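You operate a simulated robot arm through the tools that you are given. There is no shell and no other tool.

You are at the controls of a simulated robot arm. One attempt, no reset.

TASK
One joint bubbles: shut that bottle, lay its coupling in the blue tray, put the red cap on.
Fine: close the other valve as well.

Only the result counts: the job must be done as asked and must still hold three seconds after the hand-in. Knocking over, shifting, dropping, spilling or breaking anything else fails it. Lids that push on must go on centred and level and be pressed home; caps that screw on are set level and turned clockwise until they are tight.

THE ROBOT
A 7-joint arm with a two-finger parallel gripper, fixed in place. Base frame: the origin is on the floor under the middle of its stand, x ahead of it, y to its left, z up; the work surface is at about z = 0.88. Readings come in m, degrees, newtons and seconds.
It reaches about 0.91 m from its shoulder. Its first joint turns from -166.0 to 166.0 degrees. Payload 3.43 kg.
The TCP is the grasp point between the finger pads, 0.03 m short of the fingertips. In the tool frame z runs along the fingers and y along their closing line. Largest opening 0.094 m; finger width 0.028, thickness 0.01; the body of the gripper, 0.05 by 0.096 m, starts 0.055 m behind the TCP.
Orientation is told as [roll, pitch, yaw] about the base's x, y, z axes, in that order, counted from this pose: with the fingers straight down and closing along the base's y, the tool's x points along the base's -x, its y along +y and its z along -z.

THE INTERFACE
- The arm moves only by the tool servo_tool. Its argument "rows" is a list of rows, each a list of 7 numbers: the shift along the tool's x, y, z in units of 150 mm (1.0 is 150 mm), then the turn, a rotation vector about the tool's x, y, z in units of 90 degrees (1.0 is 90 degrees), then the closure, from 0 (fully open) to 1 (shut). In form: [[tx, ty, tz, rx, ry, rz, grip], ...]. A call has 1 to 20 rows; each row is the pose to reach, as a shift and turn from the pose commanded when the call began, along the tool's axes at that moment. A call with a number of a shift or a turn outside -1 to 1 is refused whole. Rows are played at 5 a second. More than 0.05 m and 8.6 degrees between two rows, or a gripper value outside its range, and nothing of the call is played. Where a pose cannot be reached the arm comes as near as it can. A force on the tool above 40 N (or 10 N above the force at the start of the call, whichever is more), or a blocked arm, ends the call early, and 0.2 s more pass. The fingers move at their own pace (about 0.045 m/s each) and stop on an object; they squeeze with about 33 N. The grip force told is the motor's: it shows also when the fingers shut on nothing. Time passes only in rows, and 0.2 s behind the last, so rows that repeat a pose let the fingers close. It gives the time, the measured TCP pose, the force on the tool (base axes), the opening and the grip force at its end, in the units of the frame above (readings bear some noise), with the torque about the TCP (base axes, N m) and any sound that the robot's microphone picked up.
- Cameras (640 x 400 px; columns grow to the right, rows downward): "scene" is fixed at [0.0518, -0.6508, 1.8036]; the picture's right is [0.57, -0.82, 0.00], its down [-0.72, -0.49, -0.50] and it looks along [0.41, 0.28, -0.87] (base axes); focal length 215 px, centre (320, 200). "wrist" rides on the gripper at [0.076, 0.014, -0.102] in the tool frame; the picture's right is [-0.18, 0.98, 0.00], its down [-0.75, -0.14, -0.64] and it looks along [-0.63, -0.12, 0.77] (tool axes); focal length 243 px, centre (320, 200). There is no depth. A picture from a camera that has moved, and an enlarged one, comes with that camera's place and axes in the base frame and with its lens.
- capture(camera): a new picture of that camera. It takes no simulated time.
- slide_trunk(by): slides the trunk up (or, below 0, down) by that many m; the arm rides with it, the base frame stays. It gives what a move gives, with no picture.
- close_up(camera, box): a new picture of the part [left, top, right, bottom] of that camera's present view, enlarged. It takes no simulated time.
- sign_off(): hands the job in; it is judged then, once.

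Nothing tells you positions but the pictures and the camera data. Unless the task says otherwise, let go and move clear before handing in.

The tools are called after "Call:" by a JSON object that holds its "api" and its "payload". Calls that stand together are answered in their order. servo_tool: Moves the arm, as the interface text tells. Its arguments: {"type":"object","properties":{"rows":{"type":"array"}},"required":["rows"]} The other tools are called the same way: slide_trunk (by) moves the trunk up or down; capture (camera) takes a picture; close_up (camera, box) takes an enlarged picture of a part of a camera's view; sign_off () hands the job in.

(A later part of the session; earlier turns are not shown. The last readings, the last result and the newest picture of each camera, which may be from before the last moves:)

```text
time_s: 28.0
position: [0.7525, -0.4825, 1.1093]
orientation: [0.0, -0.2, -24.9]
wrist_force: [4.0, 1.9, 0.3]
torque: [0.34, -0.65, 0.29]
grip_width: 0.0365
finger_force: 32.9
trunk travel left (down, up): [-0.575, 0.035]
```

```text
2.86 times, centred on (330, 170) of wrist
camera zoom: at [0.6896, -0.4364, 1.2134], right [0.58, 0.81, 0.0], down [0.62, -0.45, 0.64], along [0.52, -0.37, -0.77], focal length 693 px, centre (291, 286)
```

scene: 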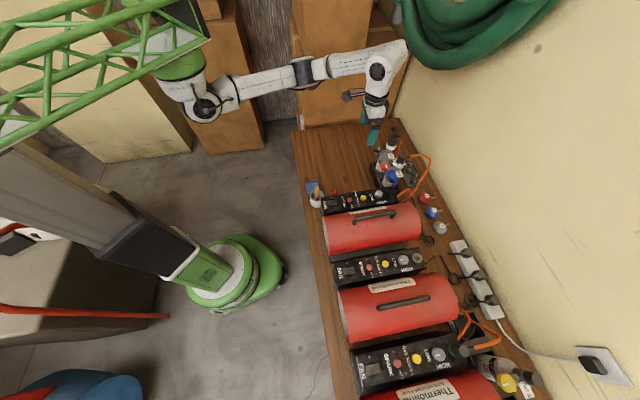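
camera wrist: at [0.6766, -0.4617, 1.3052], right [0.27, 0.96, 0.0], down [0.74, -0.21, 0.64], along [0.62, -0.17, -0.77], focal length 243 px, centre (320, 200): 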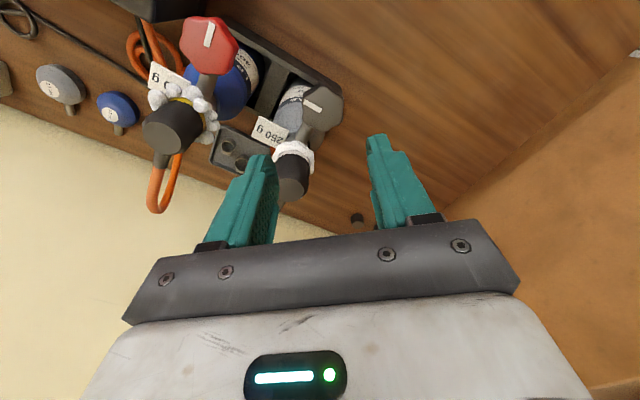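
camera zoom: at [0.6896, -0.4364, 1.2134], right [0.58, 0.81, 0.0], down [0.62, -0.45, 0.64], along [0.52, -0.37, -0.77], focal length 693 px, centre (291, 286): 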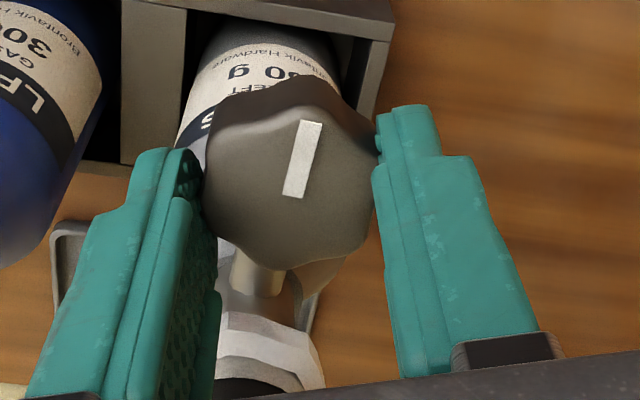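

Torque is rising (0.29 N·m). I'll turn a little further to confirm the stop.

Call:
{"api": "servo_tool", "payload": {"rows": [[0, 0, 0, 0, 0, 0.04, 1], [0, 0, 0, 0, 0, 0.08, 1], [0, 0, 0, 0, 0, 0.12, 1], [0, 0, 0, 0, 0, 0.12, 1]]}}

Call:
{"api": "close_up", "payload": {"camera": "wrist", "box": [240, 100, 420, 240]}}

```text
time_s: 29.0
position: [0.7516, -0.4822, 1.1097]
orientation: [0.1, 0.0, -35.8]
wrist_force: [2.5, 3.5, 2.7]
torque: [0.33, -0.49, 0.22]
grip_width: 0.0365
finger_force: 33.0
trunk travel left (down, up): [-0.575, 0.035]
```

```text
2.86 times, centred on (330, 170) of wrist
camera zoom: at [0.6987, -0.4253, 1.2137], right [0.72, 0.69, 0.0], down [0.53, -0.56, 0.64], along [0.44, -0.47, -0.77], focal length 693 px, centre (291, 286)
```

zoom: 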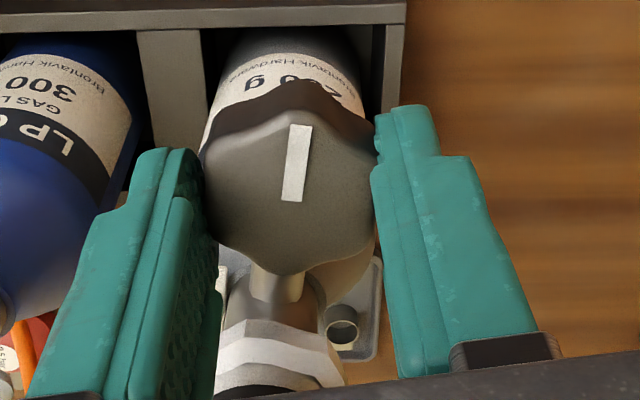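

Call:
{"api": "servo_tool", "payload": {"rows": [[0, 0, 0, 0, 0, 0.04, 1], [0, 0, 0, 0, 0, 0.08, 1], [0, 0, 0, 0, 0, 0.12, 1], [0, 0, 0, 0, 0, 0.12, 1]]}}

Call:
{"api": "close_up", "payload": {"camera": "wrist", "box": [240, 100, 420, 240]}}

```text
time_s: 30.0
position: [0.7517, -0.4807, 1.1109]
orientation: [-0.1, -0.1, -46.5]
wrist_force: [5.4, 8.5, 8.0]
torque: [0.89, -0.28, 0.77]
grip_width: 0.0368
finger_force: 32.9
trunk travel left (down, up): [-0.575, 0.035]
```

```text
2.86 times, centred on (330, 170) of wrist
camera zoom: at [0.7109, -0.415, 1.2139], right [0.84, 0.54, 0.0], down [0.42, -0.64, 0.64], along [0.35, -0.54, -0.77], focal length 693 px, centre (291, 286)
```

zoom: 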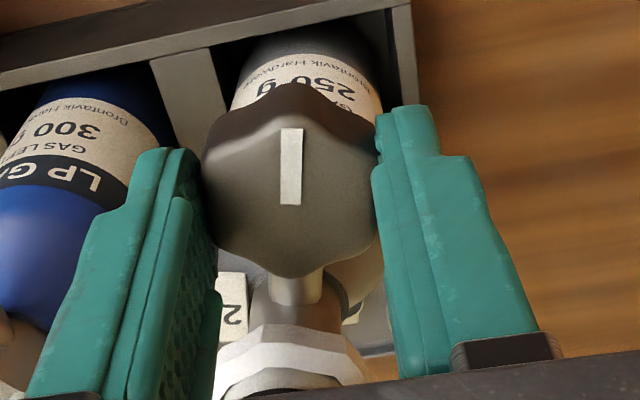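

The torque reached 0.77 N·m with the pointer along the pipe, so the grey bottle is shut too. I'll release, lift and look at the blue bottle's coupling from close by.

Call:
{"api": "servo_tool", "payload": {"rows": [[0, 0, 0, 0, 0, 0, 0.4], [0, 0, 0, 0, 0, 0, 0.4], [0, 0, 0, 0, 0, 0, 0.4], [0, 0, -0.15, 0, 0, 0, 0.4], [0, 0, -0.35, 0, 0, 0, 0.4], [0, 0, -0.6, 0, 0, 0, 0.4], [0, 0, -0.85, 0, 0, 0, 0.4], [-0.005, -0.15, -0.933, 0, 0, 0, 0.2], [-0.01, -0.3, -0.933, 0, 0, 0, 0], [-0.015, -0.45, -0.933, 0, 0, 0, 0], [-0.021, -0.573, -0.933, 0, 0, 0, 0], [-0.021, -0.573, -0.933, 0, 0, 0, 0]]}}

Call:
{"api": "capture", "payload": {"camera": "wrist"}}

Call:
{"api": "close_up", "payload": {"camera": "scene", "box": [370, 130, 420, 180]}}

Call:
{"api": "close_up", "payload": {"camera": "wrist", "box": [270, 110, 370, 230]}}

```text
time_s: 32.6
position: [0.69, -0.5429, 1.2507]
orientation: [0.0, 0.0, -46.5]
wrist_force: [-0.5, 0.0, -0.3]
torque: [-0.01, 0.04, -0.02]
grip_width: 0.0938
finger_force: 0.0
trunk travel left (down, up): [-0.575, 0.035]
```

```text
taken
camera wrist: at [0.6491, -0.4775, 1.355], right [0.84, 0.54, 0.0], down [0.42, -0.64, 0.64], along [0.35, -0.54, -0.77], focal length 243 px, centre (320, 200)
```

wrist: 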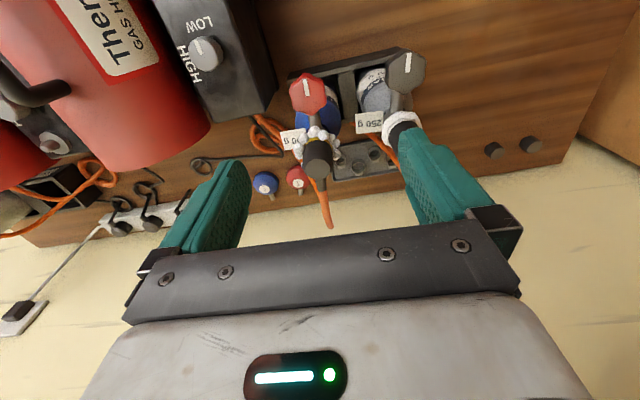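

```text
8.00 times, centred on (395, 155) of scene
camera zoom: at [0.0518, -0.6508, 1.8036], right [0.57, -0.82, 0.0], down [-0.72, -0.49, -0.5], along [0.41, 0.28, -0.87], focal length 1719 px, centre (-280, 560)
```

zoom: 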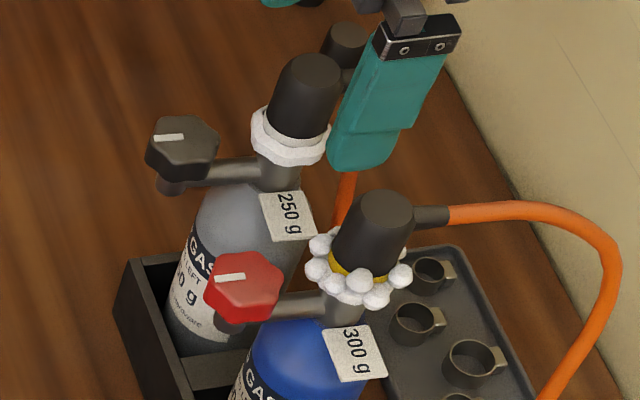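

```text
3.33 times, centred on (320, 170) of wrist
camera zoom: at [0.6491, -0.4775, 1.355], right [0.84, 0.54, 0.0], down [0.42, -0.64, 0.64], along [0.35, -0.54, -0.77], focal length 809 px, centre (320, 300)
```

zoom: 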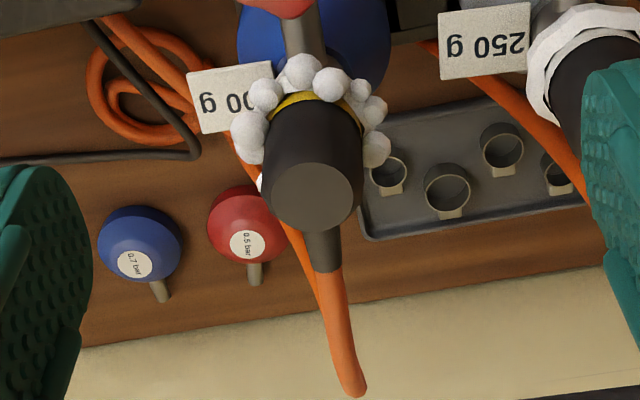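

Both pointers are now at the closed position. The blue coupling's top is centred near (0.723, -0.5965, 1.138), with the hose leaving toward the wall. I'll hover over it with the fingers closing across the hose direction.

Call:
{"api": "servo_tool", "payload": {"rows": [[-0.14, -0.03, 0.1, 0, 0, -0.017, 0.35], [-0.28, -0.06, 0.2, 0, 0, -0.017, 0.35], [-0.41, -0.086, 0.3, 0, 0, -0.017, 0.35], [-0.41, -0.086, 0.338, 0, 0, -0.017, 0.35], [-0.41, -0.086, 0.338, 0, 0, -0.017, 0.35]]}}

Call:
{"api": "close_up", "payload": {"camera": "wrist", "box": [240, 60, 400, 220]}}

Call:
{"api": "close_up", "payload": {"camera": "scene", "box": [370, 120, 430, 180]}}

```text
time_s: 33.8
position: [0.7164, -0.6063, 1.2252]
orientation: [-0.2, -3.3, -47.2]
wrist_force: [0.3, 0.0, -0.5]
torque: [-0.01, -0.01, 0.03]
grip_width: 0.0612
finger_force: 0.1
out of reach, approached as far as the arm can: row 3, 4
trunk travel left (down, up): [-0.575, 0.035]
```

```text
2.50 times, centred on (320, 140) of wrist
camera zoom: at [0.6715, -0.5356, 1.3261], right [0.85, 0.53, 0.01], down [0.38, -0.62, 0.68], along [0.37, -0.58, -0.73], focal length 606 px, centre (320, 350)
```

zoom: 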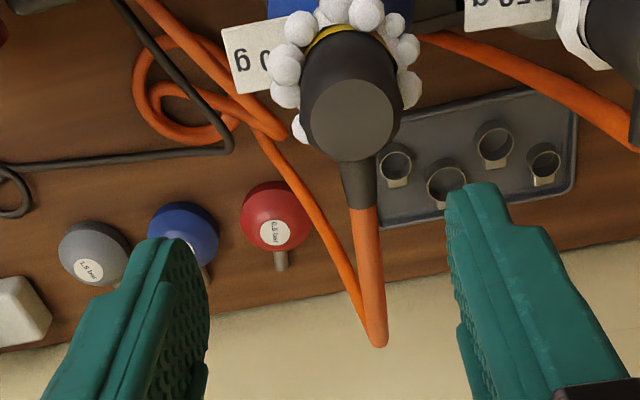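

```text
6.67 times, centred on (400, 150) of scene
camera zoom: at [0.0518, -0.6508, 1.8036], right [0.57, -0.82, 0.0], down [-0.72, -0.49, -0.5], along [0.41, 0.28, -0.87], focal length 1432 px, centre (-213, 533)
```

zoom: 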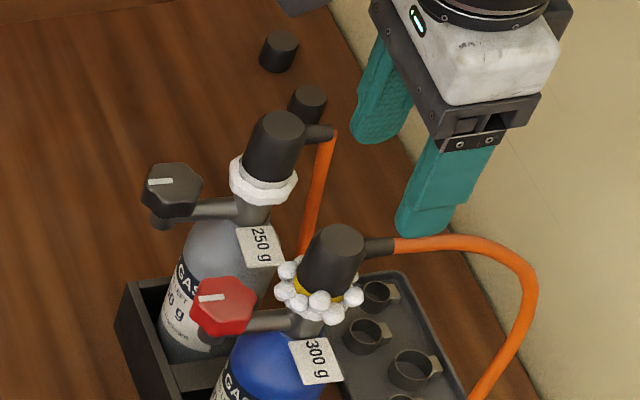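

That pose is at the edge of the arm's reach, so the trunk must come down. I'll look at the whole scene to check clearances first.

Call:
{"api": "capture", "payload": {"camera": "scene"}}

Call:
{"api": "close_up", "payload": {"camera": "scene", "box": [140, 0, 460, 200]}}

```text
taken
```

scene: 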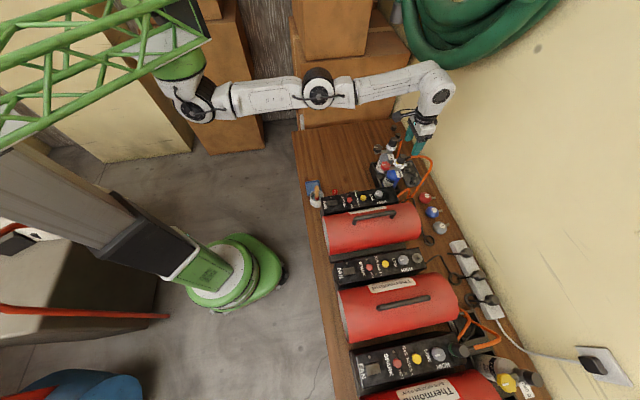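

```text
2.00 times, centred on (300, 100) of scene
camera zoom: at [0.0518, -0.6508, 1.8036], right [0.57, -0.82, 0.0], down [-0.72, -0.49, -0.5], along [0.41, 0.28, -0.87], focal length 430 px, centre (360, 400)
```

zoom: 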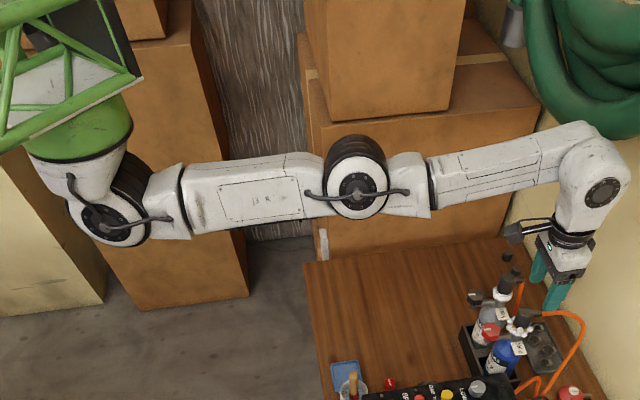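

The arm is fully stretched with the wrist level with the shoulder, so lowering the trunk won't add much reach. Tilting the tool about its closing axis so the fingers point outward will. I'll back off first and read the pose.

Call:
{"api": "servo_tool", "payload": {"rows": [[0.1, 0, 0, 0, 0, 0, 0.35], [0.25, 0, 0, 0, 0, 0, 0.35], [0.4, 0, 0, 0, 0, 0, 0.35], [0.4, 0, 0, 0, 0, 0, 0.35]]}}

```text
time_s: 34.8
position: [0.6825, -0.5546, 1.1989]
orientation: [0.0, 0.0, -44.9]
wrist_force: [1.1, -0.1, 0.1]
torque: [0.02, 0.01, 0.01]
grip_width: 0.0612
finger_force: 0.3
trunk travel left (down, up): [-0.575, 0.035]
```

The commanded pose is kept exactly, which helps. I'll tilt 15° so the fingers lean outward and move over the coupling again.

Call:
{"api": "servo_tool", "payload": {"rows": [[0, 0, 0, 0, -0.085, 0, 0.35], [0, 0, 0, 0, -0.1667, 0, 0.35], [-0.13, 0, 0, 0, -0.1667, 0, 0.35], [-0.26, 0, 0.03, 0, -0.1667, 0, 0.35], [-0.4, 0, 0.067, 0, -0.1667, 0, 0.35], [-0.4, 0, 0.067, 0, -0.1667, 0, 0.35]]}}

Call:
{"api": "close_up", "payload": {"camera": "wrist", "box": [220, 40, 420, 240]}}

Call:
{"api": "close_up", "payload": {"camera": "scene", "box": [370, 120, 430, 180]}}

```text
time_s: 36.2
position: [0.7244, -0.5977, 1.1879]
orientation: [0.0, -15.0, -45.1]
wrist_force: [0.2, -0.6, 0.0]
torque: [-0.01, -0.02, 0.03]
grip_width: 0.0612
finger_force: 0.0
trunk travel left (down, up): [-0.575, 0.035]
```

```text
2.00 times, centred on (320, 140) of wrist
camera zoom: at [0.6652, -0.5158, 1.2689], right [0.82, 0.57, 0.05], down [0.3, -0.5, 0.82], along [0.49, -0.66, -0.58], focal length 485 px, centre (320, 320)
```

zoom: 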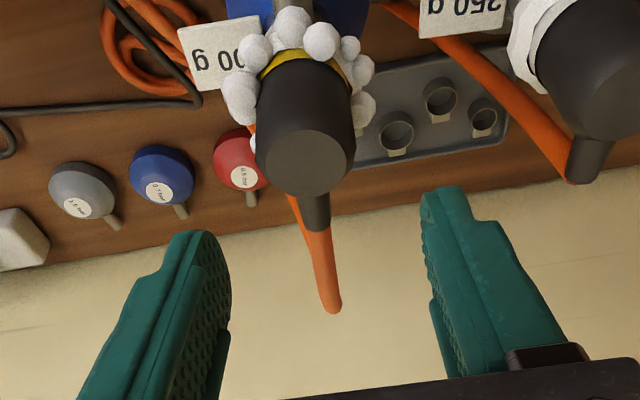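

```text
6.67 times, centred on (400, 150) of scene
camera zoom: at [0.0518, -0.6508, 1.8036], right [0.57, -0.82, 0.0], down [-0.72, -0.49, -0.5], along [0.41, 0.28, -0.87], focal length 1432 px, centre (-213, 533)
```

zoom: 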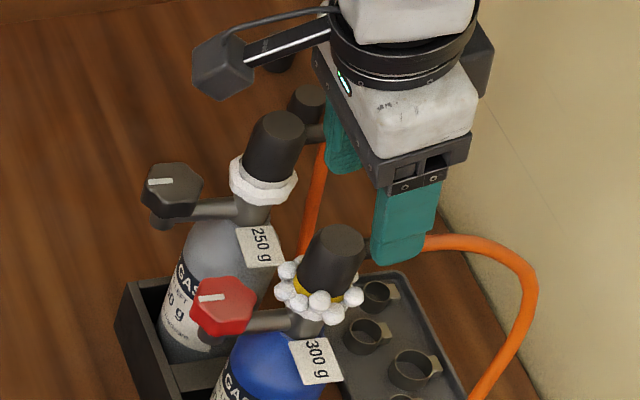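

The coupling measures at (0.722, -0.596), right under the TCP. I'll descend vertically in the base frame and close on it.

Call:
{"api": "servo_tool", "payload": {"rows": [[0.03, 0, 0.11, 0, 0, 0, 0.35], [0.06, 0, 0.22, 0, 0, 0, 0.35], [0.085, 0, 0.32, 0, 0, 0, 0.35], [0.107, 0, 0.399, 0, 0, 0, 0.35], [0.107, 0, 0.399, 0, 0, 0, 0.35]]}}

Call:
{"api": "close_up", "payload": {"camera": "wrist", "box": [220, 80, 420, 240]}}

Call:
{"api": "close_up", "payload": {"camera": "scene", "box": [370, 130, 430, 180]}}

```text
time_s: 37.4
position: [0.7242, -0.5972, 1.1247]
orientation: [0.1, -15.1, -45.0]
wrist_force: [0.2, -0.4, 0.2]
torque: [-0.03, 0.02, 0.03]
grip_width: 0.061
finger_force: 0.1
trunk travel left (down, up): [-0.575, 0.035]
```

```text
2.50 times, centred on (320, 160) of wrist
camera zoom: at [0.6648, -0.5145, 1.2064], right [0.82, 0.57, 0.05], down [0.3, -0.5, 0.81], along [0.49, -0.65, -0.58], focal length 606 px, centre (320, 300)
```

zoom: 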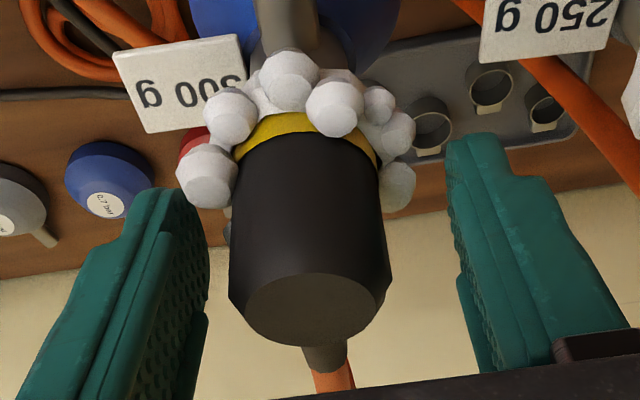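

```text
8.00 times, centred on (400, 155) of scene
camera zoom: at [0.0518, -0.6508, 1.8036], right [0.57, -0.82, 0.0], down [-0.72, -0.49, -0.5], along [0.41, 0.28, -0.87], focal length 1719 px, centre (-320, 560)
```

zoom: 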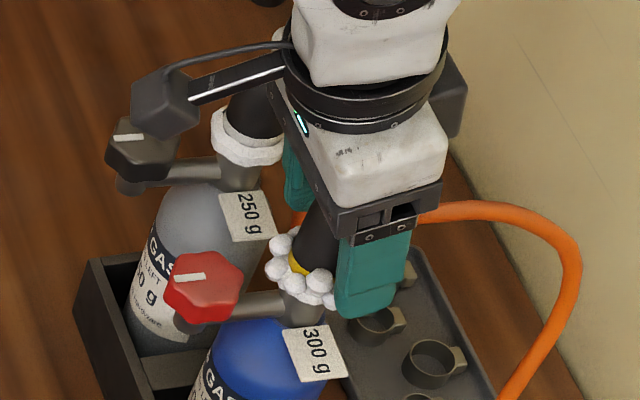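

The coupling is between the fingers. I'll close on it.

Call:
{"api": "servo_tool", "payload": {"rows": [[0, 0, 0, 0, 0, 0, 0.6], [0, 0, 0, 0, 0, 0, 1], [0, 0, 0, 0, 0, 0, 1], [0, 0, 0, 0, 0, 0, 1], [0, 0, 0, 0, 0, 0, 1]]}}

Call:
{"api": "close_up", "payload": {"camera": "wrist", "box": [220, 80, 420, 240]}}

```text
time_s: 38.6
position: [0.7239, -0.5965, 1.1261]
orientation: [0.0, -15.0, -45.0]
wrist_force: [-1.2, -1.8, -0.2]
torque: [-0.04, 0.01, -0.04]
grip_width: 0.0325
finger_force: 32.8
trunk travel left (down, up): [-0.575, 0.035]
```

```text
2.50 times, centred on (320, 160) of wrist
camera zoom: at [0.6646, -0.5147, 1.2067], right [0.82, 0.57, 0.05], down [0.3, -0.5, 0.82], along [0.49, -0.66, -0.58], focal length 606 px, centre (320, 300)
```

zoom: 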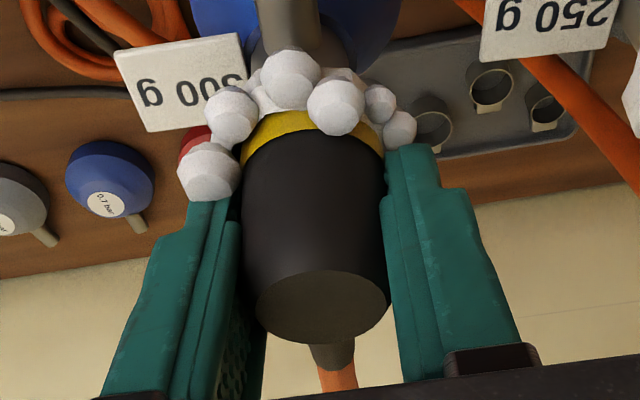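

It's gripped at 32.5 mm. I'll test with a gentle 3 mm upward pull and read the force.

Call:
{"api": "servo_tool", "payload": {"rows": [[-0.0026, 0, -0.0097, 0, 0, 0, 1], [-0.0052, 0, -0.0193, 0, 0, 0, 1], [-0.0052, 0, -0.0193, 0, 0, 0, 1]]}}

Call:
{"api": "close_up", "payload": {"camera": "wrist", "box": [220, 80, 420, 240]}}

Call:
{"api": "close_up", "payload": {"camera": "scene", "box": [370, 140, 420, 180]}}

```text
time_s: 39.4
position: [0.7243, -0.5969, 1.1294]
orientation: [0.0, -14.9, -44.9]
wrist_force: [-0.4, -0.8, -0.4]
torque: [-0.01, 0.01, 0.03]
grip_width: 0.0324
finger_force: 32.8
trunk travel left (down, up): [-0.575, 0.035]
```

```text
2.50 times, centred on (320, 160) of wrist
camera zoom: at [0.6643, -0.5151, 1.2097], right [0.82, 0.57, 0.05], down [0.3, -0.5, 0.81], along [0.49, -0.65, -0.58], focal length 606 px, centre (320, 300)
```

zoom: 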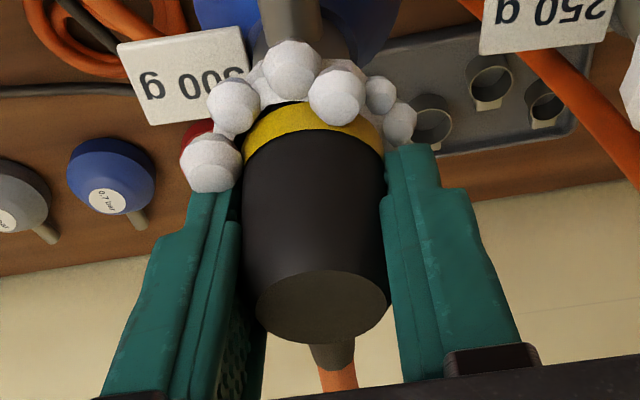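

```text
10.00 times, centred on (395, 160) of scene
camera zoom: at [0.0518, -0.6508, 1.8036], right [0.57, -0.82, 0.0], down [-0.72, -0.49, -0.5], along [0.41, 0.28, -0.87], focal length 2148 px, centre (-430, 600)
```

zoom: 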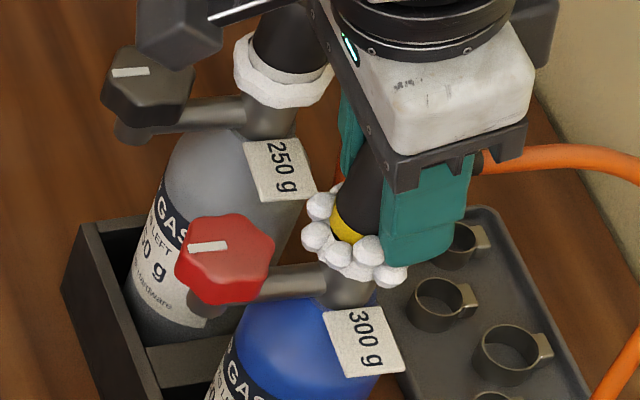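

It lifts with almost no force and the yellow collar is rising out of the foam, so this is a lift-off coupling. I'll lift further, checking that the bottle stays put.

Call:
{"api": "servo_tool", "payload": {"rows": [[-0.0173, 0, -0.0644, 0, 0, 0, 1], [-0.0345, 0, -0.1288, 0, 0, 0, 1], [-0.0518, 0, -0.1932, 0, 0, 0, 1], [-0.069, 0, -0.2576, 0, 0, 0, 1], [-0.069, 0, -0.2576, 0, 0, 0, 1]]}}

Call:
{"api": "capture", "payload": {"camera": "wrist"}}

Call:
{"api": "close_up", "payload": {"camera": "scene", "box": [360, 120, 440, 190]}}

```text
time_s: 40.6
position: [0.725, -0.5965, 1.169]
orientation: [0.1, -15.0, -44.9]
wrist_force: [-0.3, -0.8, -0.8]
torque: [-0.01, -0.02, -0.01]
grip_width: 0.0321
finger_force: 33.1
trunk travel left (down, up): [-0.575, 0.035]
```

```text
taken
camera wrist: at [0.6644, -0.5161, 1.2502], right [0.82, 0.57, 0.05], down [0.3, -0.5, 0.82], along [0.49, -0.66, -0.58], focal length 243 px, centre (320, 200)
```

wrist: 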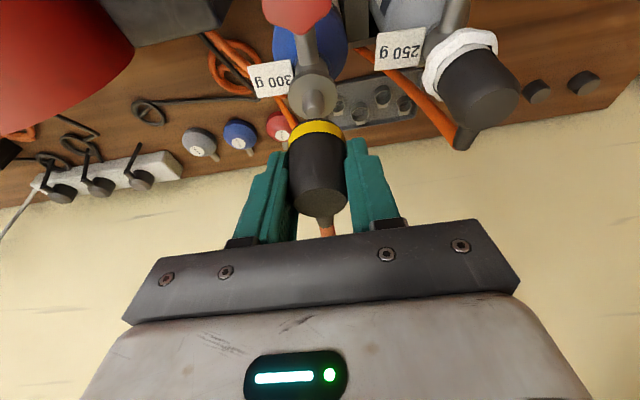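

```text
5.71 times, centred on (400, 155) of scene
camera zoom: at [0.0518, -0.6508, 1.8036], right [0.57, -0.82, 0.0], down [-0.72, -0.49, -0.5], along [0.41, 0.28, -0.87], focal length 1228 px, centre (-137, 457)
```

zoom: 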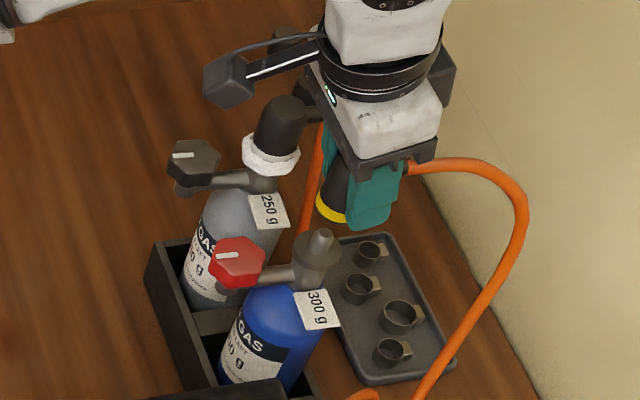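

The coupling is off and the foam is gone, leaving a bare spigot on the blue bottle. The hose adds almost no load. I'll carry the coupling toward the tray in stages and watch the hose.

Call:
{"api": "servo_tool", "payload": {"rows": [[0.15, 0.034, -0.15, 0, 0, 0, 1], [0.3, 0.068, -0.25, 0, 0, 0, 1], [0.45, 0.102, -0.32, 0, 0, 0, 1], [0.6, 0.137, -0.37, 0, 0, 0, 1], [0.75, 0.171, -0.41, 0, 0, 0, 1], [0.904, 0.205, -0.442, 0, 0, 0, 1]]}}

Call:
{"api": "capture", "payload": {"camera": "scene"}}

Call:
{"api": "close_up", "payload": {"camera": "scene", "box": [300, 110, 450, 220]}}

Call:
{"api": "capture", "payload": {"camera": "wrist"}}

```text
time_s: 42.0
position: [0.6408, -0.4724, 1.1979]
orientation: [0.0, -15.1, -45.0]
wrist_force: [-0.1, -0.8, -2.2]
torque: [0.01, 0.02, -0.01]
grip_width: 0.0324
finger_force: 32.8
trunk travel left (down, up): [-0.575, 0.035]
```

```text
taken
```

scene: 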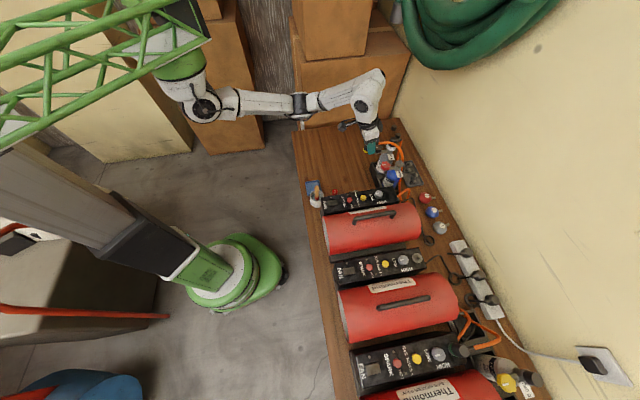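

```text
3.64 times, centred on (375, 165) of scene
camera zoom: at [0.0518, -0.6508, 1.8036], right [0.57, -0.82, 0.0], down [-0.72, -0.49, -0.5], along [0.41, 0.28, -0.87], focal length 781 px, centre (120, 327)
```

zoom: 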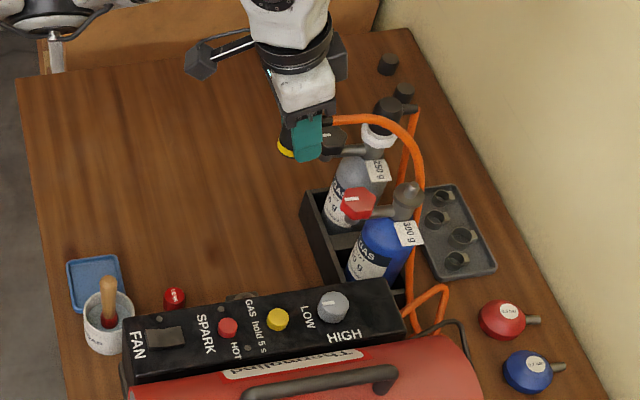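

```text
taken
camera wrist: at [0.582, -0.3902, 1.2796], right [0.82, 0.57, 0.05], down [0.3, -0.5, 0.81], along [0.49, -0.65, -0.58], focal length 243 px, centre (320, 200)
```

wrist: 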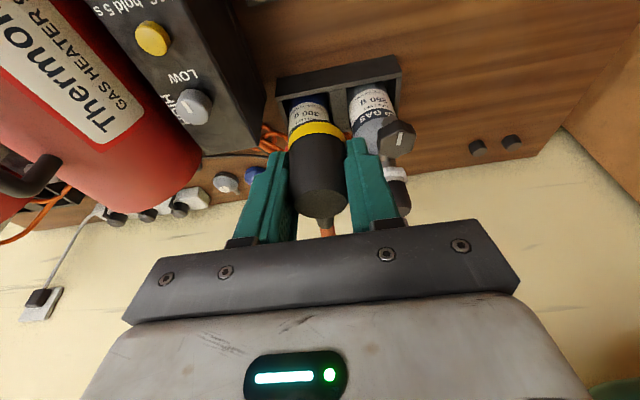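

The hose arcs over the bottles. I'll swing the coupling left (toward -x) while it is high, so the hose passes clear of the blue bottle's spigot.

Call:
{"api": "servo_tool", "payload": {"rows": [[0.05, -0.13, -0.06, 0, 0, 0, 1], [0.1, -0.26, -0.12, 0, 0, 0, 1], [0.15, -0.39, -0.17, 0, 0, 0, 1], [0.193, -0.519, -0.19, 0, 0, 0, 1], [0.193, -0.519, -0.19, 0, 0, 0, 1]]}}

Call:
{"api": "close_up", "payload": {"camera": "scene", "box": [300, 110, 450, 220]}}

Call:
{"api": "capture", "payload": {"camera": "wrist"}}

```text
time_s: 43.2
position: [0.559, -0.5022, 1.2189]
orientation: [0.0, -15.0, -44.9]
wrist_force: [0.6, -0.8, -0.5]
torque: [-0.03, -0.01, 0.02]
grip_width: 0.0325
finger_force: 33.6
trunk travel left (down, up): [-0.575, 0.035]
```

```text
3.64 times, centred on (375, 165) of scene
camera zoom: at [0.0518, -0.6508, 1.8036], right [0.57, -0.82, 0.0], down [-0.72, -0.49, -0.5], along [0.41, 0.28, -0.87], focal length 781 px, centre (120, 327)
```

zoom: 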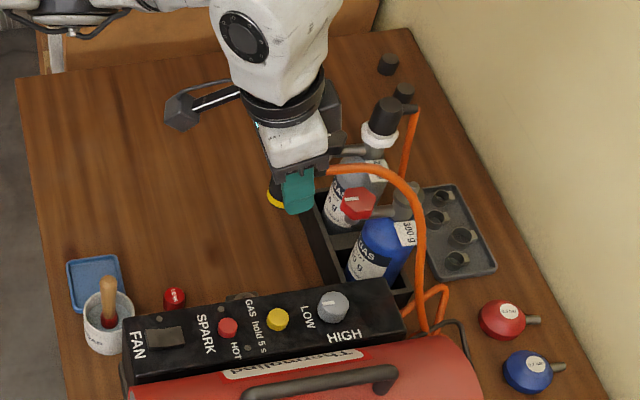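

```text
taken
camera wrist: at [0.4995, -0.4196, 1.2992], right [0.82, 0.57, 0.05], down [0.3, -0.5, 0.82], along [0.49, -0.65, -0.58], focal length 243 px, centre (320, 200)
```

wrist: 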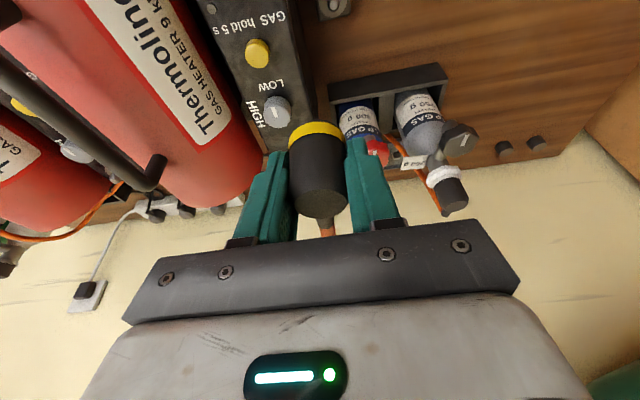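

The hose follows smoothly without load. I'll continue toward the tray.

Call:
{"api": "servo_tool", "payload": {"rows": [[0.2, 0.14, 0.03, 0, 0, 0, 1], [0.4, 0.28, 0.06, 0, 0, 0, 1], [0.6, 0.42, 0.09, 0, 0, 0, 1], [0.815, 0.566, 0.127, 0, 0, 0, 1], [0.815, 0.566, 0.127, 0, 0, 0, 1]]}}

Call:
{"api": "close_up", "payload": {"camera": "scene", "box": [290, 110, 440, 220]}}

Call:
{"api": "capture", "payload": {"camera": "wrist"}}

```text
time_s: 44.4
position: [0.5409, -0.3612, 1.1688]
orientation: [-0.1, -14.9, -45.0]
wrist_force: [0.2, 1.0, -0.5]
torque: [0.02, 0.01, 0.01]
grip_width: 0.0324
finger_force: 32.6
trunk travel left (down, up): [-0.575, 0.035]
```

```text
3.64 times, centred on (365, 165) of scene
camera zoom: at [0.0518, -0.6508, 1.8036], right [0.57, -0.82, 0.0], down [-0.72, -0.49, -0.5], along [0.41, 0.28, -0.87], focal length 781 px, centre (156, 327)
```

zoom: 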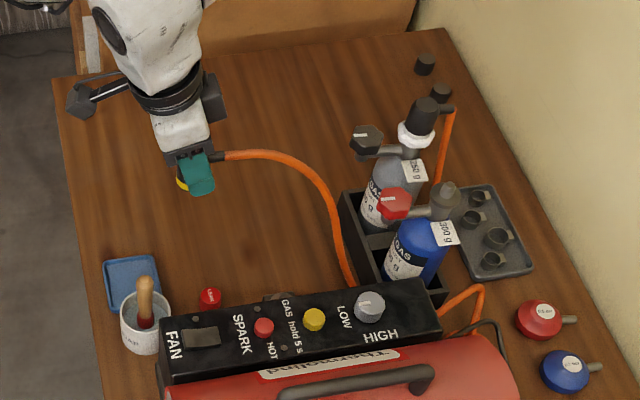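

```text
taken
camera wrist: at [0.4811, -0.2793, 1.2486], right [0.82, 0.57, 0.05], down [0.3, -0.5, 0.82], along [0.49, -0.66, -0.58], focal length 243 px, centre (320, 200)
```

wrist: 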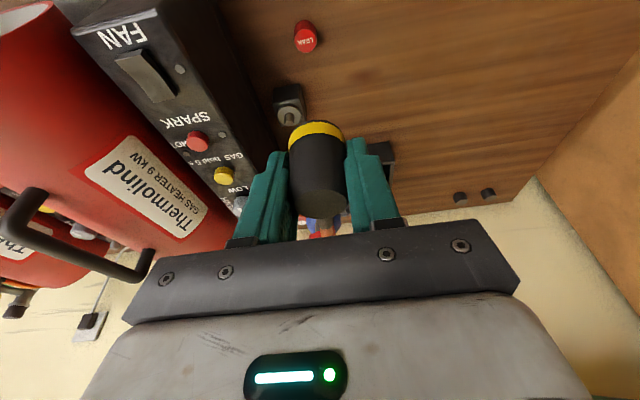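

The hose now trails on the tray side of the rack. I'll move over the tray centre (0.522, -0.281) and lower to about z = 1.02.

Call:
{"api": "servo_tool", "payload": {"rows": [[0.165, 0.096, 0.025, 0, 0, 0, 1], [0.33, 0.192, 0.05, 0, 0, 0, 1], [0.494, 0.288, 0.075, 0, 0, 0, 1], [0.546, 0.288, 0.268, 0, 0, 0, 1], [0.598, 0.288, 0.461, 0, 0, 0, 1], [0.649, 0.288, 0.655, 0, 0, 0, 1], [0.7, 0.288, 0.848, 0, 0, 0, 1], [0.7, 0.288, 0.848, 0, 0, 0, 1]]}}

Call:
{"api": "close_up", "payload": {"camera": "scene", "box": [280, 130, 430, 240]}}

Call:
{"api": "close_up", "payload": {"camera": "scene", "box": [290, 160, 350, 220]}}

Call:
{"api": "capture", "payload": {"camera": "wrist"}}

```text
time_s: 46.2
position: [0.5255, -0.2836, 1.0188]
orientation: [0.0, -14.9, -45.0]
wrist_force: [-1.1, 0.8, -0.9]
torque: [-0.01, 0.0, 0.0]
grip_width: 0.0324
finger_force: 32.8
trunk travel left (down, up): [-0.575, 0.035]
```

```text
3.64 times, centred on (355, 185) of scene
camera zoom: at [0.0518, -0.6508, 1.8036], right [0.57, -0.82, 0.0], down [-0.72, -0.49, -0.5], along [0.41, 0.28, -0.87], focal length 781 px, centre (193, 254)
```

zoom: 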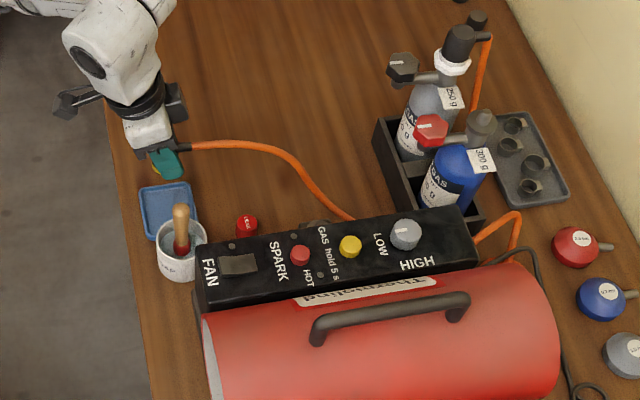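

```text
6.67 times, centred on (320, 190) of scene
camera zoom: at [0.0518, -0.6508, 1.8036], right [0.57, -0.82, 0.0], down [-0.72, -0.49, -0.5], along [0.41, 0.28, -0.87], focal length 1432 px, centre (320, 267)
```

zoom: 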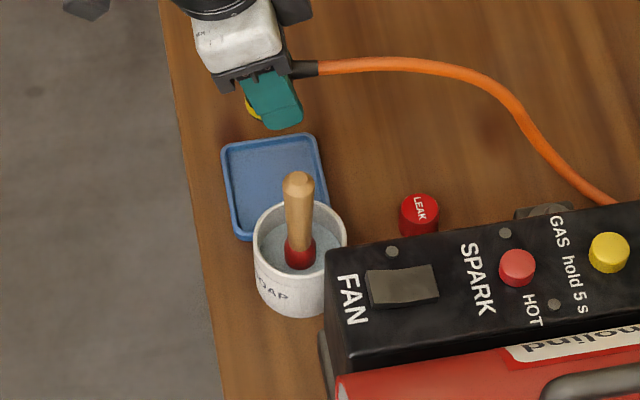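

```text
taken
camera wrist: at [0.4653, -0.2002, 1.0984], right [0.82, 0.57, 0.05], down [0.3, -0.5, 0.82], along [0.49, -0.66, -0.58], focal length 243 px, centre (320, 200)
```

wrist: 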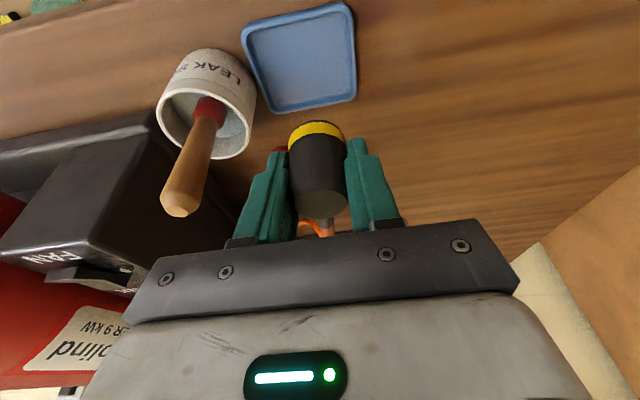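

The TCP projects onto the tray centre within 1–2 mm. I'll lower the coupling toward the tray floor, slowing near the end.

Call:
{"api": "servo_tool", "payload": {"rows": [[0.0518, 0, 0.1932, 0, 0, 0, 1], [0.1035, 0, 0.3864, 0, 0, 0, 1], [0.138, 0, 0.5152, 0, 0, 0, 1], [0.1553, 0, 0.5796, 0, 0, 0, 1], [0.1553, 0, 0.5796, 0, 0, 0, 1]]}}

Call:
{"api": "close_up", "payload": {"camera": "scene", "box": [290, 160, 350, 220]}}

Call:
{"api": "capture", "payload": {"camera": "wrist"}}

```text
time_s: 47.4
position: [0.523, -0.2809, 0.9263]
orientation: [0.0, -15.1, -45.0]
wrist_force: [0.1, -0.3, -0.8]
torque: [0.03, 0.0, 0.01]
grip_width: 0.0324
finger_force: 32.5
trunk travel left (down, up): [-0.575, 0.035]
```

```text
6.67 times, centred on (320, 190) of scene
camera zoom: at [0.0518, -0.6508, 1.8036], right [0.57, -0.82, 0.0], down [-0.72, -0.49, -0.5], along [0.41, 0.28, -0.87], focal length 1432 px, centre (320, 267)
```

zoom: 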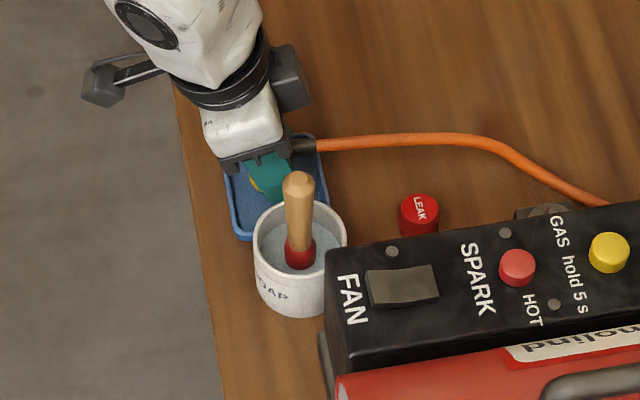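

```text
taken
camera wrist: at [0.4628, -0.2001, 1.0078], right [0.82, 0.57, 0.05], down [0.3, -0.5, 0.82], along [0.49, -0.65, -0.58], focal length 243 px, centre (320, 200)
```

wrist: 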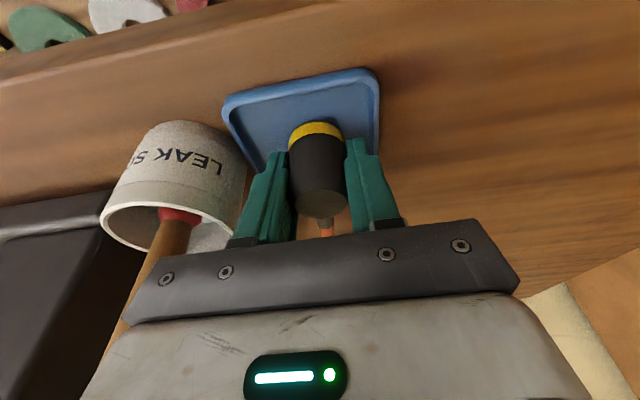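

I'm about 1 cm above the tray floor. I'll check clearances to the pot and rim closely.

Call:
{"api": "close_up", "payload": {"camera": "wrist", "box": [200, 60, 420, 240]}}

Call:
{"api": "close_up", "payload": {"camera": "scene", "box": [300, 175, 335, 205]}}

```text
2.22 times, centred on (310, 150) of wrist
camera zoom: at [0.4628, -0.2001, 1.0078], right [0.82, 0.57, 0.05], down [0.3, -0.5, 0.82], along [0.49, -0.65, -0.58], focal length 539 px, centre (342, 311)
```

zoom: 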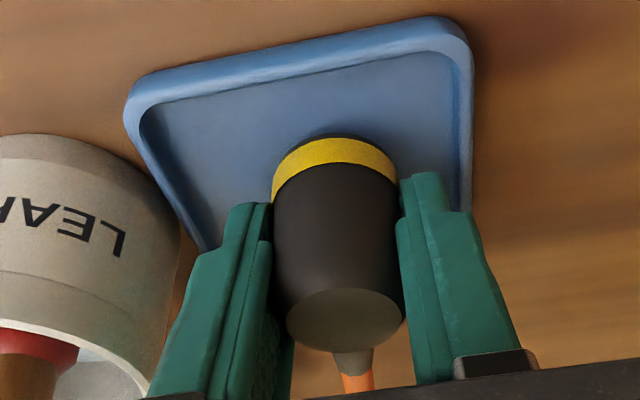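

```text
13.33 times, centred on (318, 190) of scene
camera zoom: at [0.0518, -0.6508, 1.8036], right [0.57, -0.82, 0.0], down [-0.72, -0.49, -0.5], along [0.41, 0.28, -0.87], focal length 2864 px, centre (353, 333)
```

zoom: 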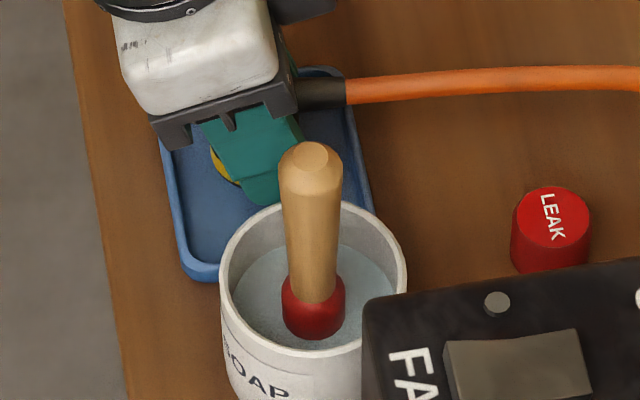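

Clearances are fine. I'll shift 2 mm toward the tray's centre line and lower in small steps until contact.

Call:
{"api": "servo_tool", "payload": {"rows": [[0.0035, -0.013, 0.0129, 0, 0, 0, 1], [0.0069, -0.013, 0.0258, 0, 0, 0, 1], [0.0104, -0.013, 0.0386, 0, 0, 0, 1], [0.0138, -0.013, 0.0515, 0, 0, 0, 1], [0.0138, -0.013, 0.0515, 0, 0, 0, 1]]}}

Call:
{"api": "close_up", "payload": {"camera": "wrist", "box": [200, 60, 420, 240]}}

```text
time_s: 48.6
position: [0.5224, -0.2835, 0.9197]
orientation: [0.0, -14.9, -45.0]
wrist_force: [0.5, 0.2, -1.0]
torque: [-0.03, 0.01, 0.01]
grip_width: 0.0322
finger_force: 32.8
trunk travel left (down, up): [-0.575, 0.035]
```

```text
2.22 times, centred on (310, 150) of wrist
camera zoom: at [0.4627, -0.2018, 1.0005], right [0.82, 0.57, 0.05], down [0.3, -0.5, 0.82], along [0.49, -0.66, -0.58], focal length 539 px, centre (342, 311)
```

zoom: 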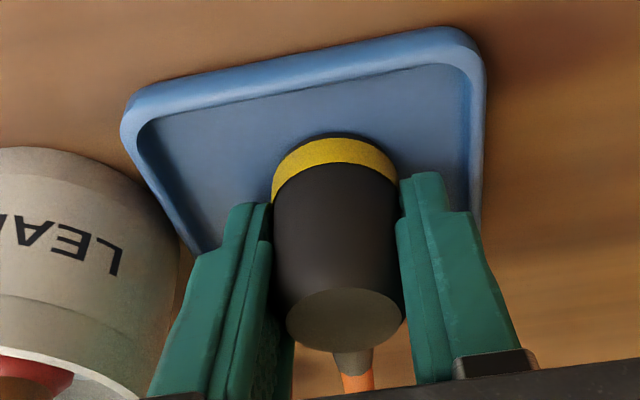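

Call:
{"api": "servo_tool", "payload": {"rows": [[0.0026, 0, 0.0097, 0, 0, 0, 1], [0.0052, 0, 0.0193, 0, 0, 0, 1], [0.0052, 0, 0.0193, 0, 0, 0, 1]]}}

Call:
{"api": "servo_tool", "payload": {"rows": [[0.0017, 0, 0.0064, 0, 0, 0, 1], [0.0035, 0, 0.0129, 0, 0, 0, 1], [0.0035, 0, 0.0129, 0, 0, 0, 1]]}}

Call:
{"api": "close_up", "payload": {"camera": "wrist", "box": [200, 60, 420, 240]}}

```text
time_s: 49.4
position: [0.5211, -0.2829, 0.9182]
orientation: [-0.1, -15.1, -45.0]
wrist_force: [0.6, 0.9, 19.5]
torque: [0.24, 0.1, -0.04]
grip_width: 0.0325
finger_force: 32.6
trunk travel left (down, up): [-0.575, 0.035]
```

```text
time_s: 50.0
position: [0.522, -0.2833, 0.9185]
orientation: [-0.2, -15.3, -45.0]
wrist_force: [-1.6, 4.4, 18.2]
torque: [0.47, 0.13, 0.01]
grip_width: 0.0326
finger_force: 32.8
trunk travel left (down, up): [-0.575, 0.035]
stopped in row 2: the force on the tool passed its limit at 43 N (the readings are from after the stop); the commanded pose is now the measured one
```

```text
2.22 times, centred on (310, 150) of wrist
camera zoom: at [0.4617, -0.201, 0.9983], right [0.82, 0.57, 0.04], down [0.3, -0.49, 0.82], along [0.49, -0.66, -0.57], focal length 539 px, centre (342, 311)
```

zoom: 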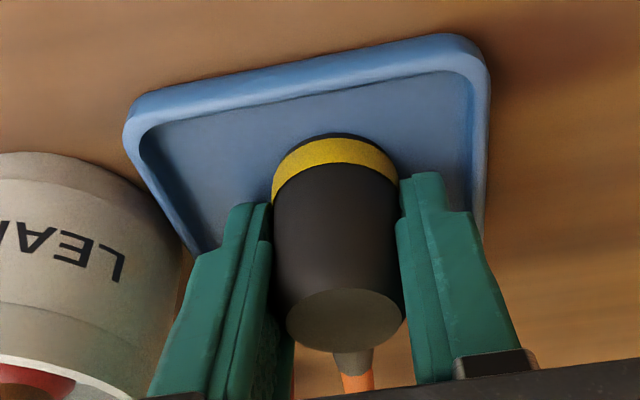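

The coupling is resting on the tray floor. I'll relieve the pressure, then open the fingers just enough to clear it.

Call:
{"api": "servo_tool", "payload": {"rows": [[-0.0026, 0, -0.0097, 0, 0, 0, 1], [-0.0026, 0, -0.0097, 0, 0, 0, 1]]}}

Call:
{"api": "servo_tool", "payload": {"rows": [[0, 0, 0, 0, 0, 0, 0.62], [0, 0, 0, 0, 0, 0, 0.6], [0, 0, 0, 0, 0, 0, 0.57], [0, 0, 0, 0, 0, 0, 0.57]]}}

Call:
{"api": "close_up", "payload": {"camera": "wrist", "box": [200, 60, 420, 240]}}

Call:
{"api": "close_up", "payload": {"camera": "scene", "box": [290, 160, 350, 220]}}

```text
time_s: 50.6
position: [0.521, -0.2845, 0.9177]
orientation: [-0.1, -15.2, -45.0]
wrist_force: [-0.5, -0.8, 0.5]
torque: [-0.01, 0.05, 0.02]
grip_width: 0.0322
finger_force: 32.7
trunk travel left (down, up): [-0.575, 0.035]
```

```text
time_s: 51.6
position: [0.522, -0.2826, 0.9189]
orientation: [0.0, -15.4, -44.9]
wrist_force: [0.1, -0.8, 0.4]
torque: [0.02, -0.01, -0.02]
grip_width: 0.0405
finger_force: 0.2
trunk travel left (down, up): [-0.575, 0.035]
```

```text
2.22 times, centred on (310, 150) of wrist
camera zoom: at [0.4619, -0.201, 0.999], right [0.82, 0.57, 0.05], down [0.3, -0.49, 0.82], along [0.49, -0.66, -0.57], focal length 539 px, centre (342, 311)
```

zoom: 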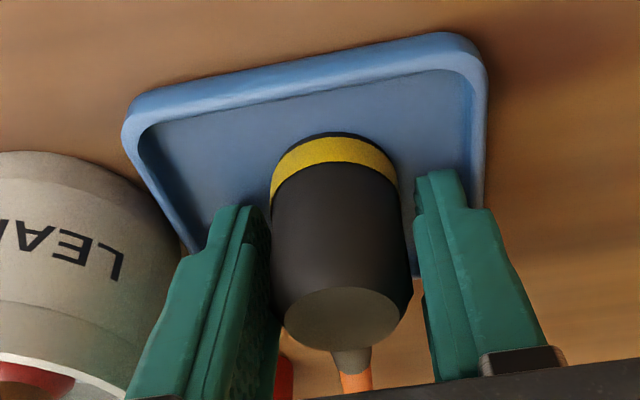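

```text
6.67 times, centred on (320, 190) of scene
camera zoom: at [0.0518, -0.6508, 1.8036], right [0.57, -0.82, 0.0], down [-0.72, -0.49, -0.5], along [0.41, 0.28, -0.87], focal length 1432 px, centre (320, 267)
```

zoom: 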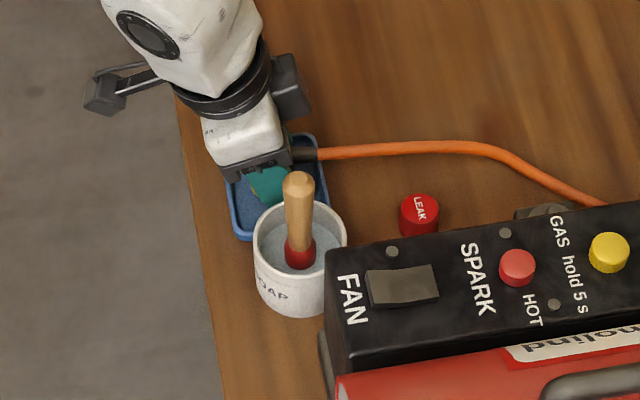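

The coupling stands free in the tray. I'll lift straight up and check that it stays.

Call:
{"api": "servo_tool", "payload": {"rows": [[-0.017, 0, -0.064, 0, 0, 0, 0.57], [-0.052, 0, -0.193, 0, 0, 0, 0.57], [-0.103, 0, -0.386, 0, 0, 0, 0.57], [-0.155, 0, -0.58, 0, 0, 0, 0.57], [-0.207, 0, -0.773, 0, 0, 0, 0.57], [-0.26, 0, -0.966, 0, 0, 0, 0.57]]}}

Call:
{"api": "capture", "payload": {"camera": "wrist"}}

Call:
{"api": "close_up", "payload": {"camera": "scene", "box": [280, 130, 430, 240]}}

```text
time_s: 53.0
position: [0.5218, -0.2834, 1.0693]
orientation: [-0.2, -15.2, -44.9]
wrist_force: [0.3, -0.4, 0.6]
torque: [-0.04, 0.01, 0.04]
grip_width: 0.0403
finger_force: 0.1
trunk travel left (down, up): [-0.575, 0.035]
```

```text
taken
camera wrist: at [0.4631, -0.2013, 1.1502], right [0.82, 0.57, 0.05], down [0.3, -0.49, 0.82], along [0.49, -0.66, -0.57], focal length 243 px, centre (320, 200)
```

wrist: 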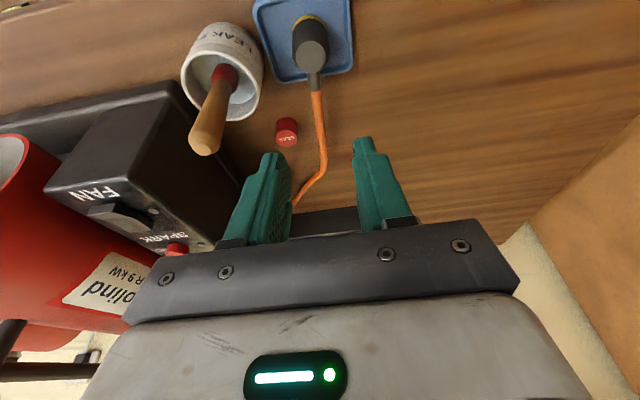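

```text
3.64 times, centred on (355, 185) of scene
camera zoom: at [0.0518, -0.6508, 1.8036], right [0.57, -0.82, 0.0], down [-0.72, -0.49, -0.5], along [0.41, 0.28, -0.87], focal length 781 px, centre (193, 254)
```

zoom: 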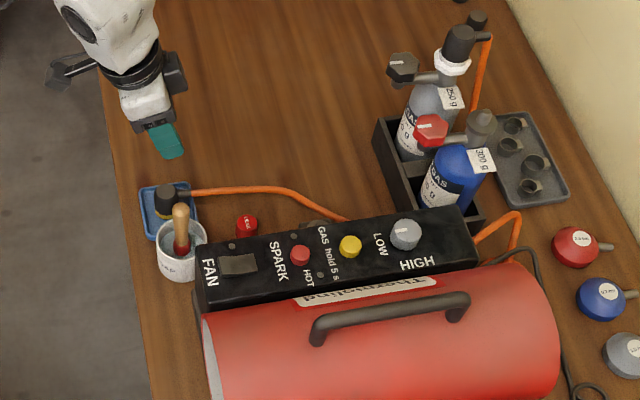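

The coupling is standing in the tray and the hose is quiet. Next is the red cap, so I'll zoom in to locate it.

Call:
{"api": "close_up", "payload": {"camera": "wrist", "box": [240, 0, 360, 160]}}

Call:
{"api": "close_up", "payload": {"camera": "scene", "box": [315, 175, 355, 205]}}

Call:
{"api": "close_up", "payload": {"camera": "scene", "box": [375, 140, 415, 180]}}

```text
2.50 times, centred on (300, 80) of wrist
camera zoom: at [0.4631, -0.2013, 1.1502], right [0.82, 0.57, 0.05], down [0.3, -0.49, 0.82], along [0.49, -0.66, -0.57], focal length 606 px, centre (370, 500)
```

zoom: 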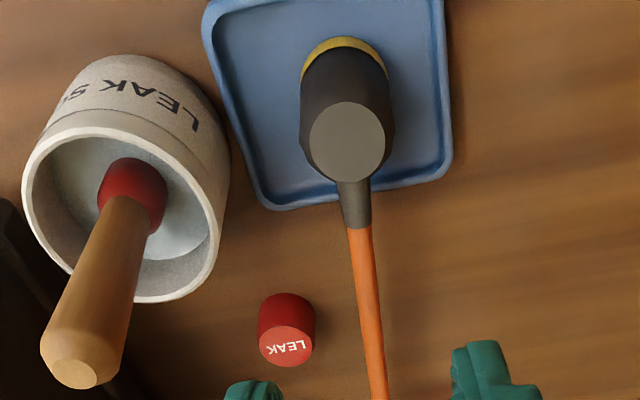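

```text
13.33 times, centred on (335, 190) of scene
camera zoom: at [0.0518, -0.6508, 1.8036], right [0.57, -0.82, 0.0], down [-0.72, -0.49, -0.5], along [0.41, 0.28, -0.87], focal length 2864 px, centre (120, 333)
```

zoom: 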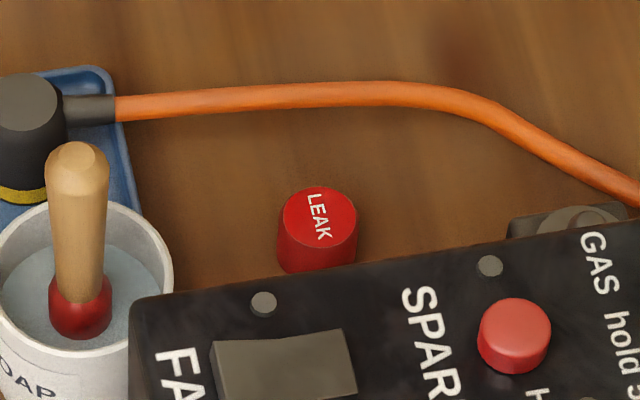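

```text
10.00 times, centred on (395, 160) of scene
camera zoom: at [0.0518, -0.6508, 1.8036], right [0.57, -0.82, 0.0], down [-0.72, -0.49, -0.5], along [0.41, 0.28, -0.87], focal length 2148 px, centre (-430, 600)
```

zoom: 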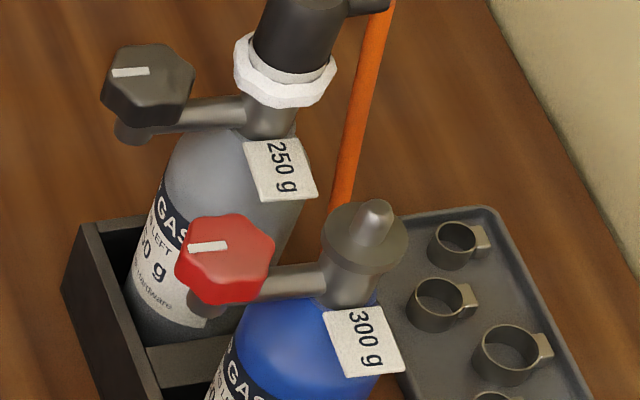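

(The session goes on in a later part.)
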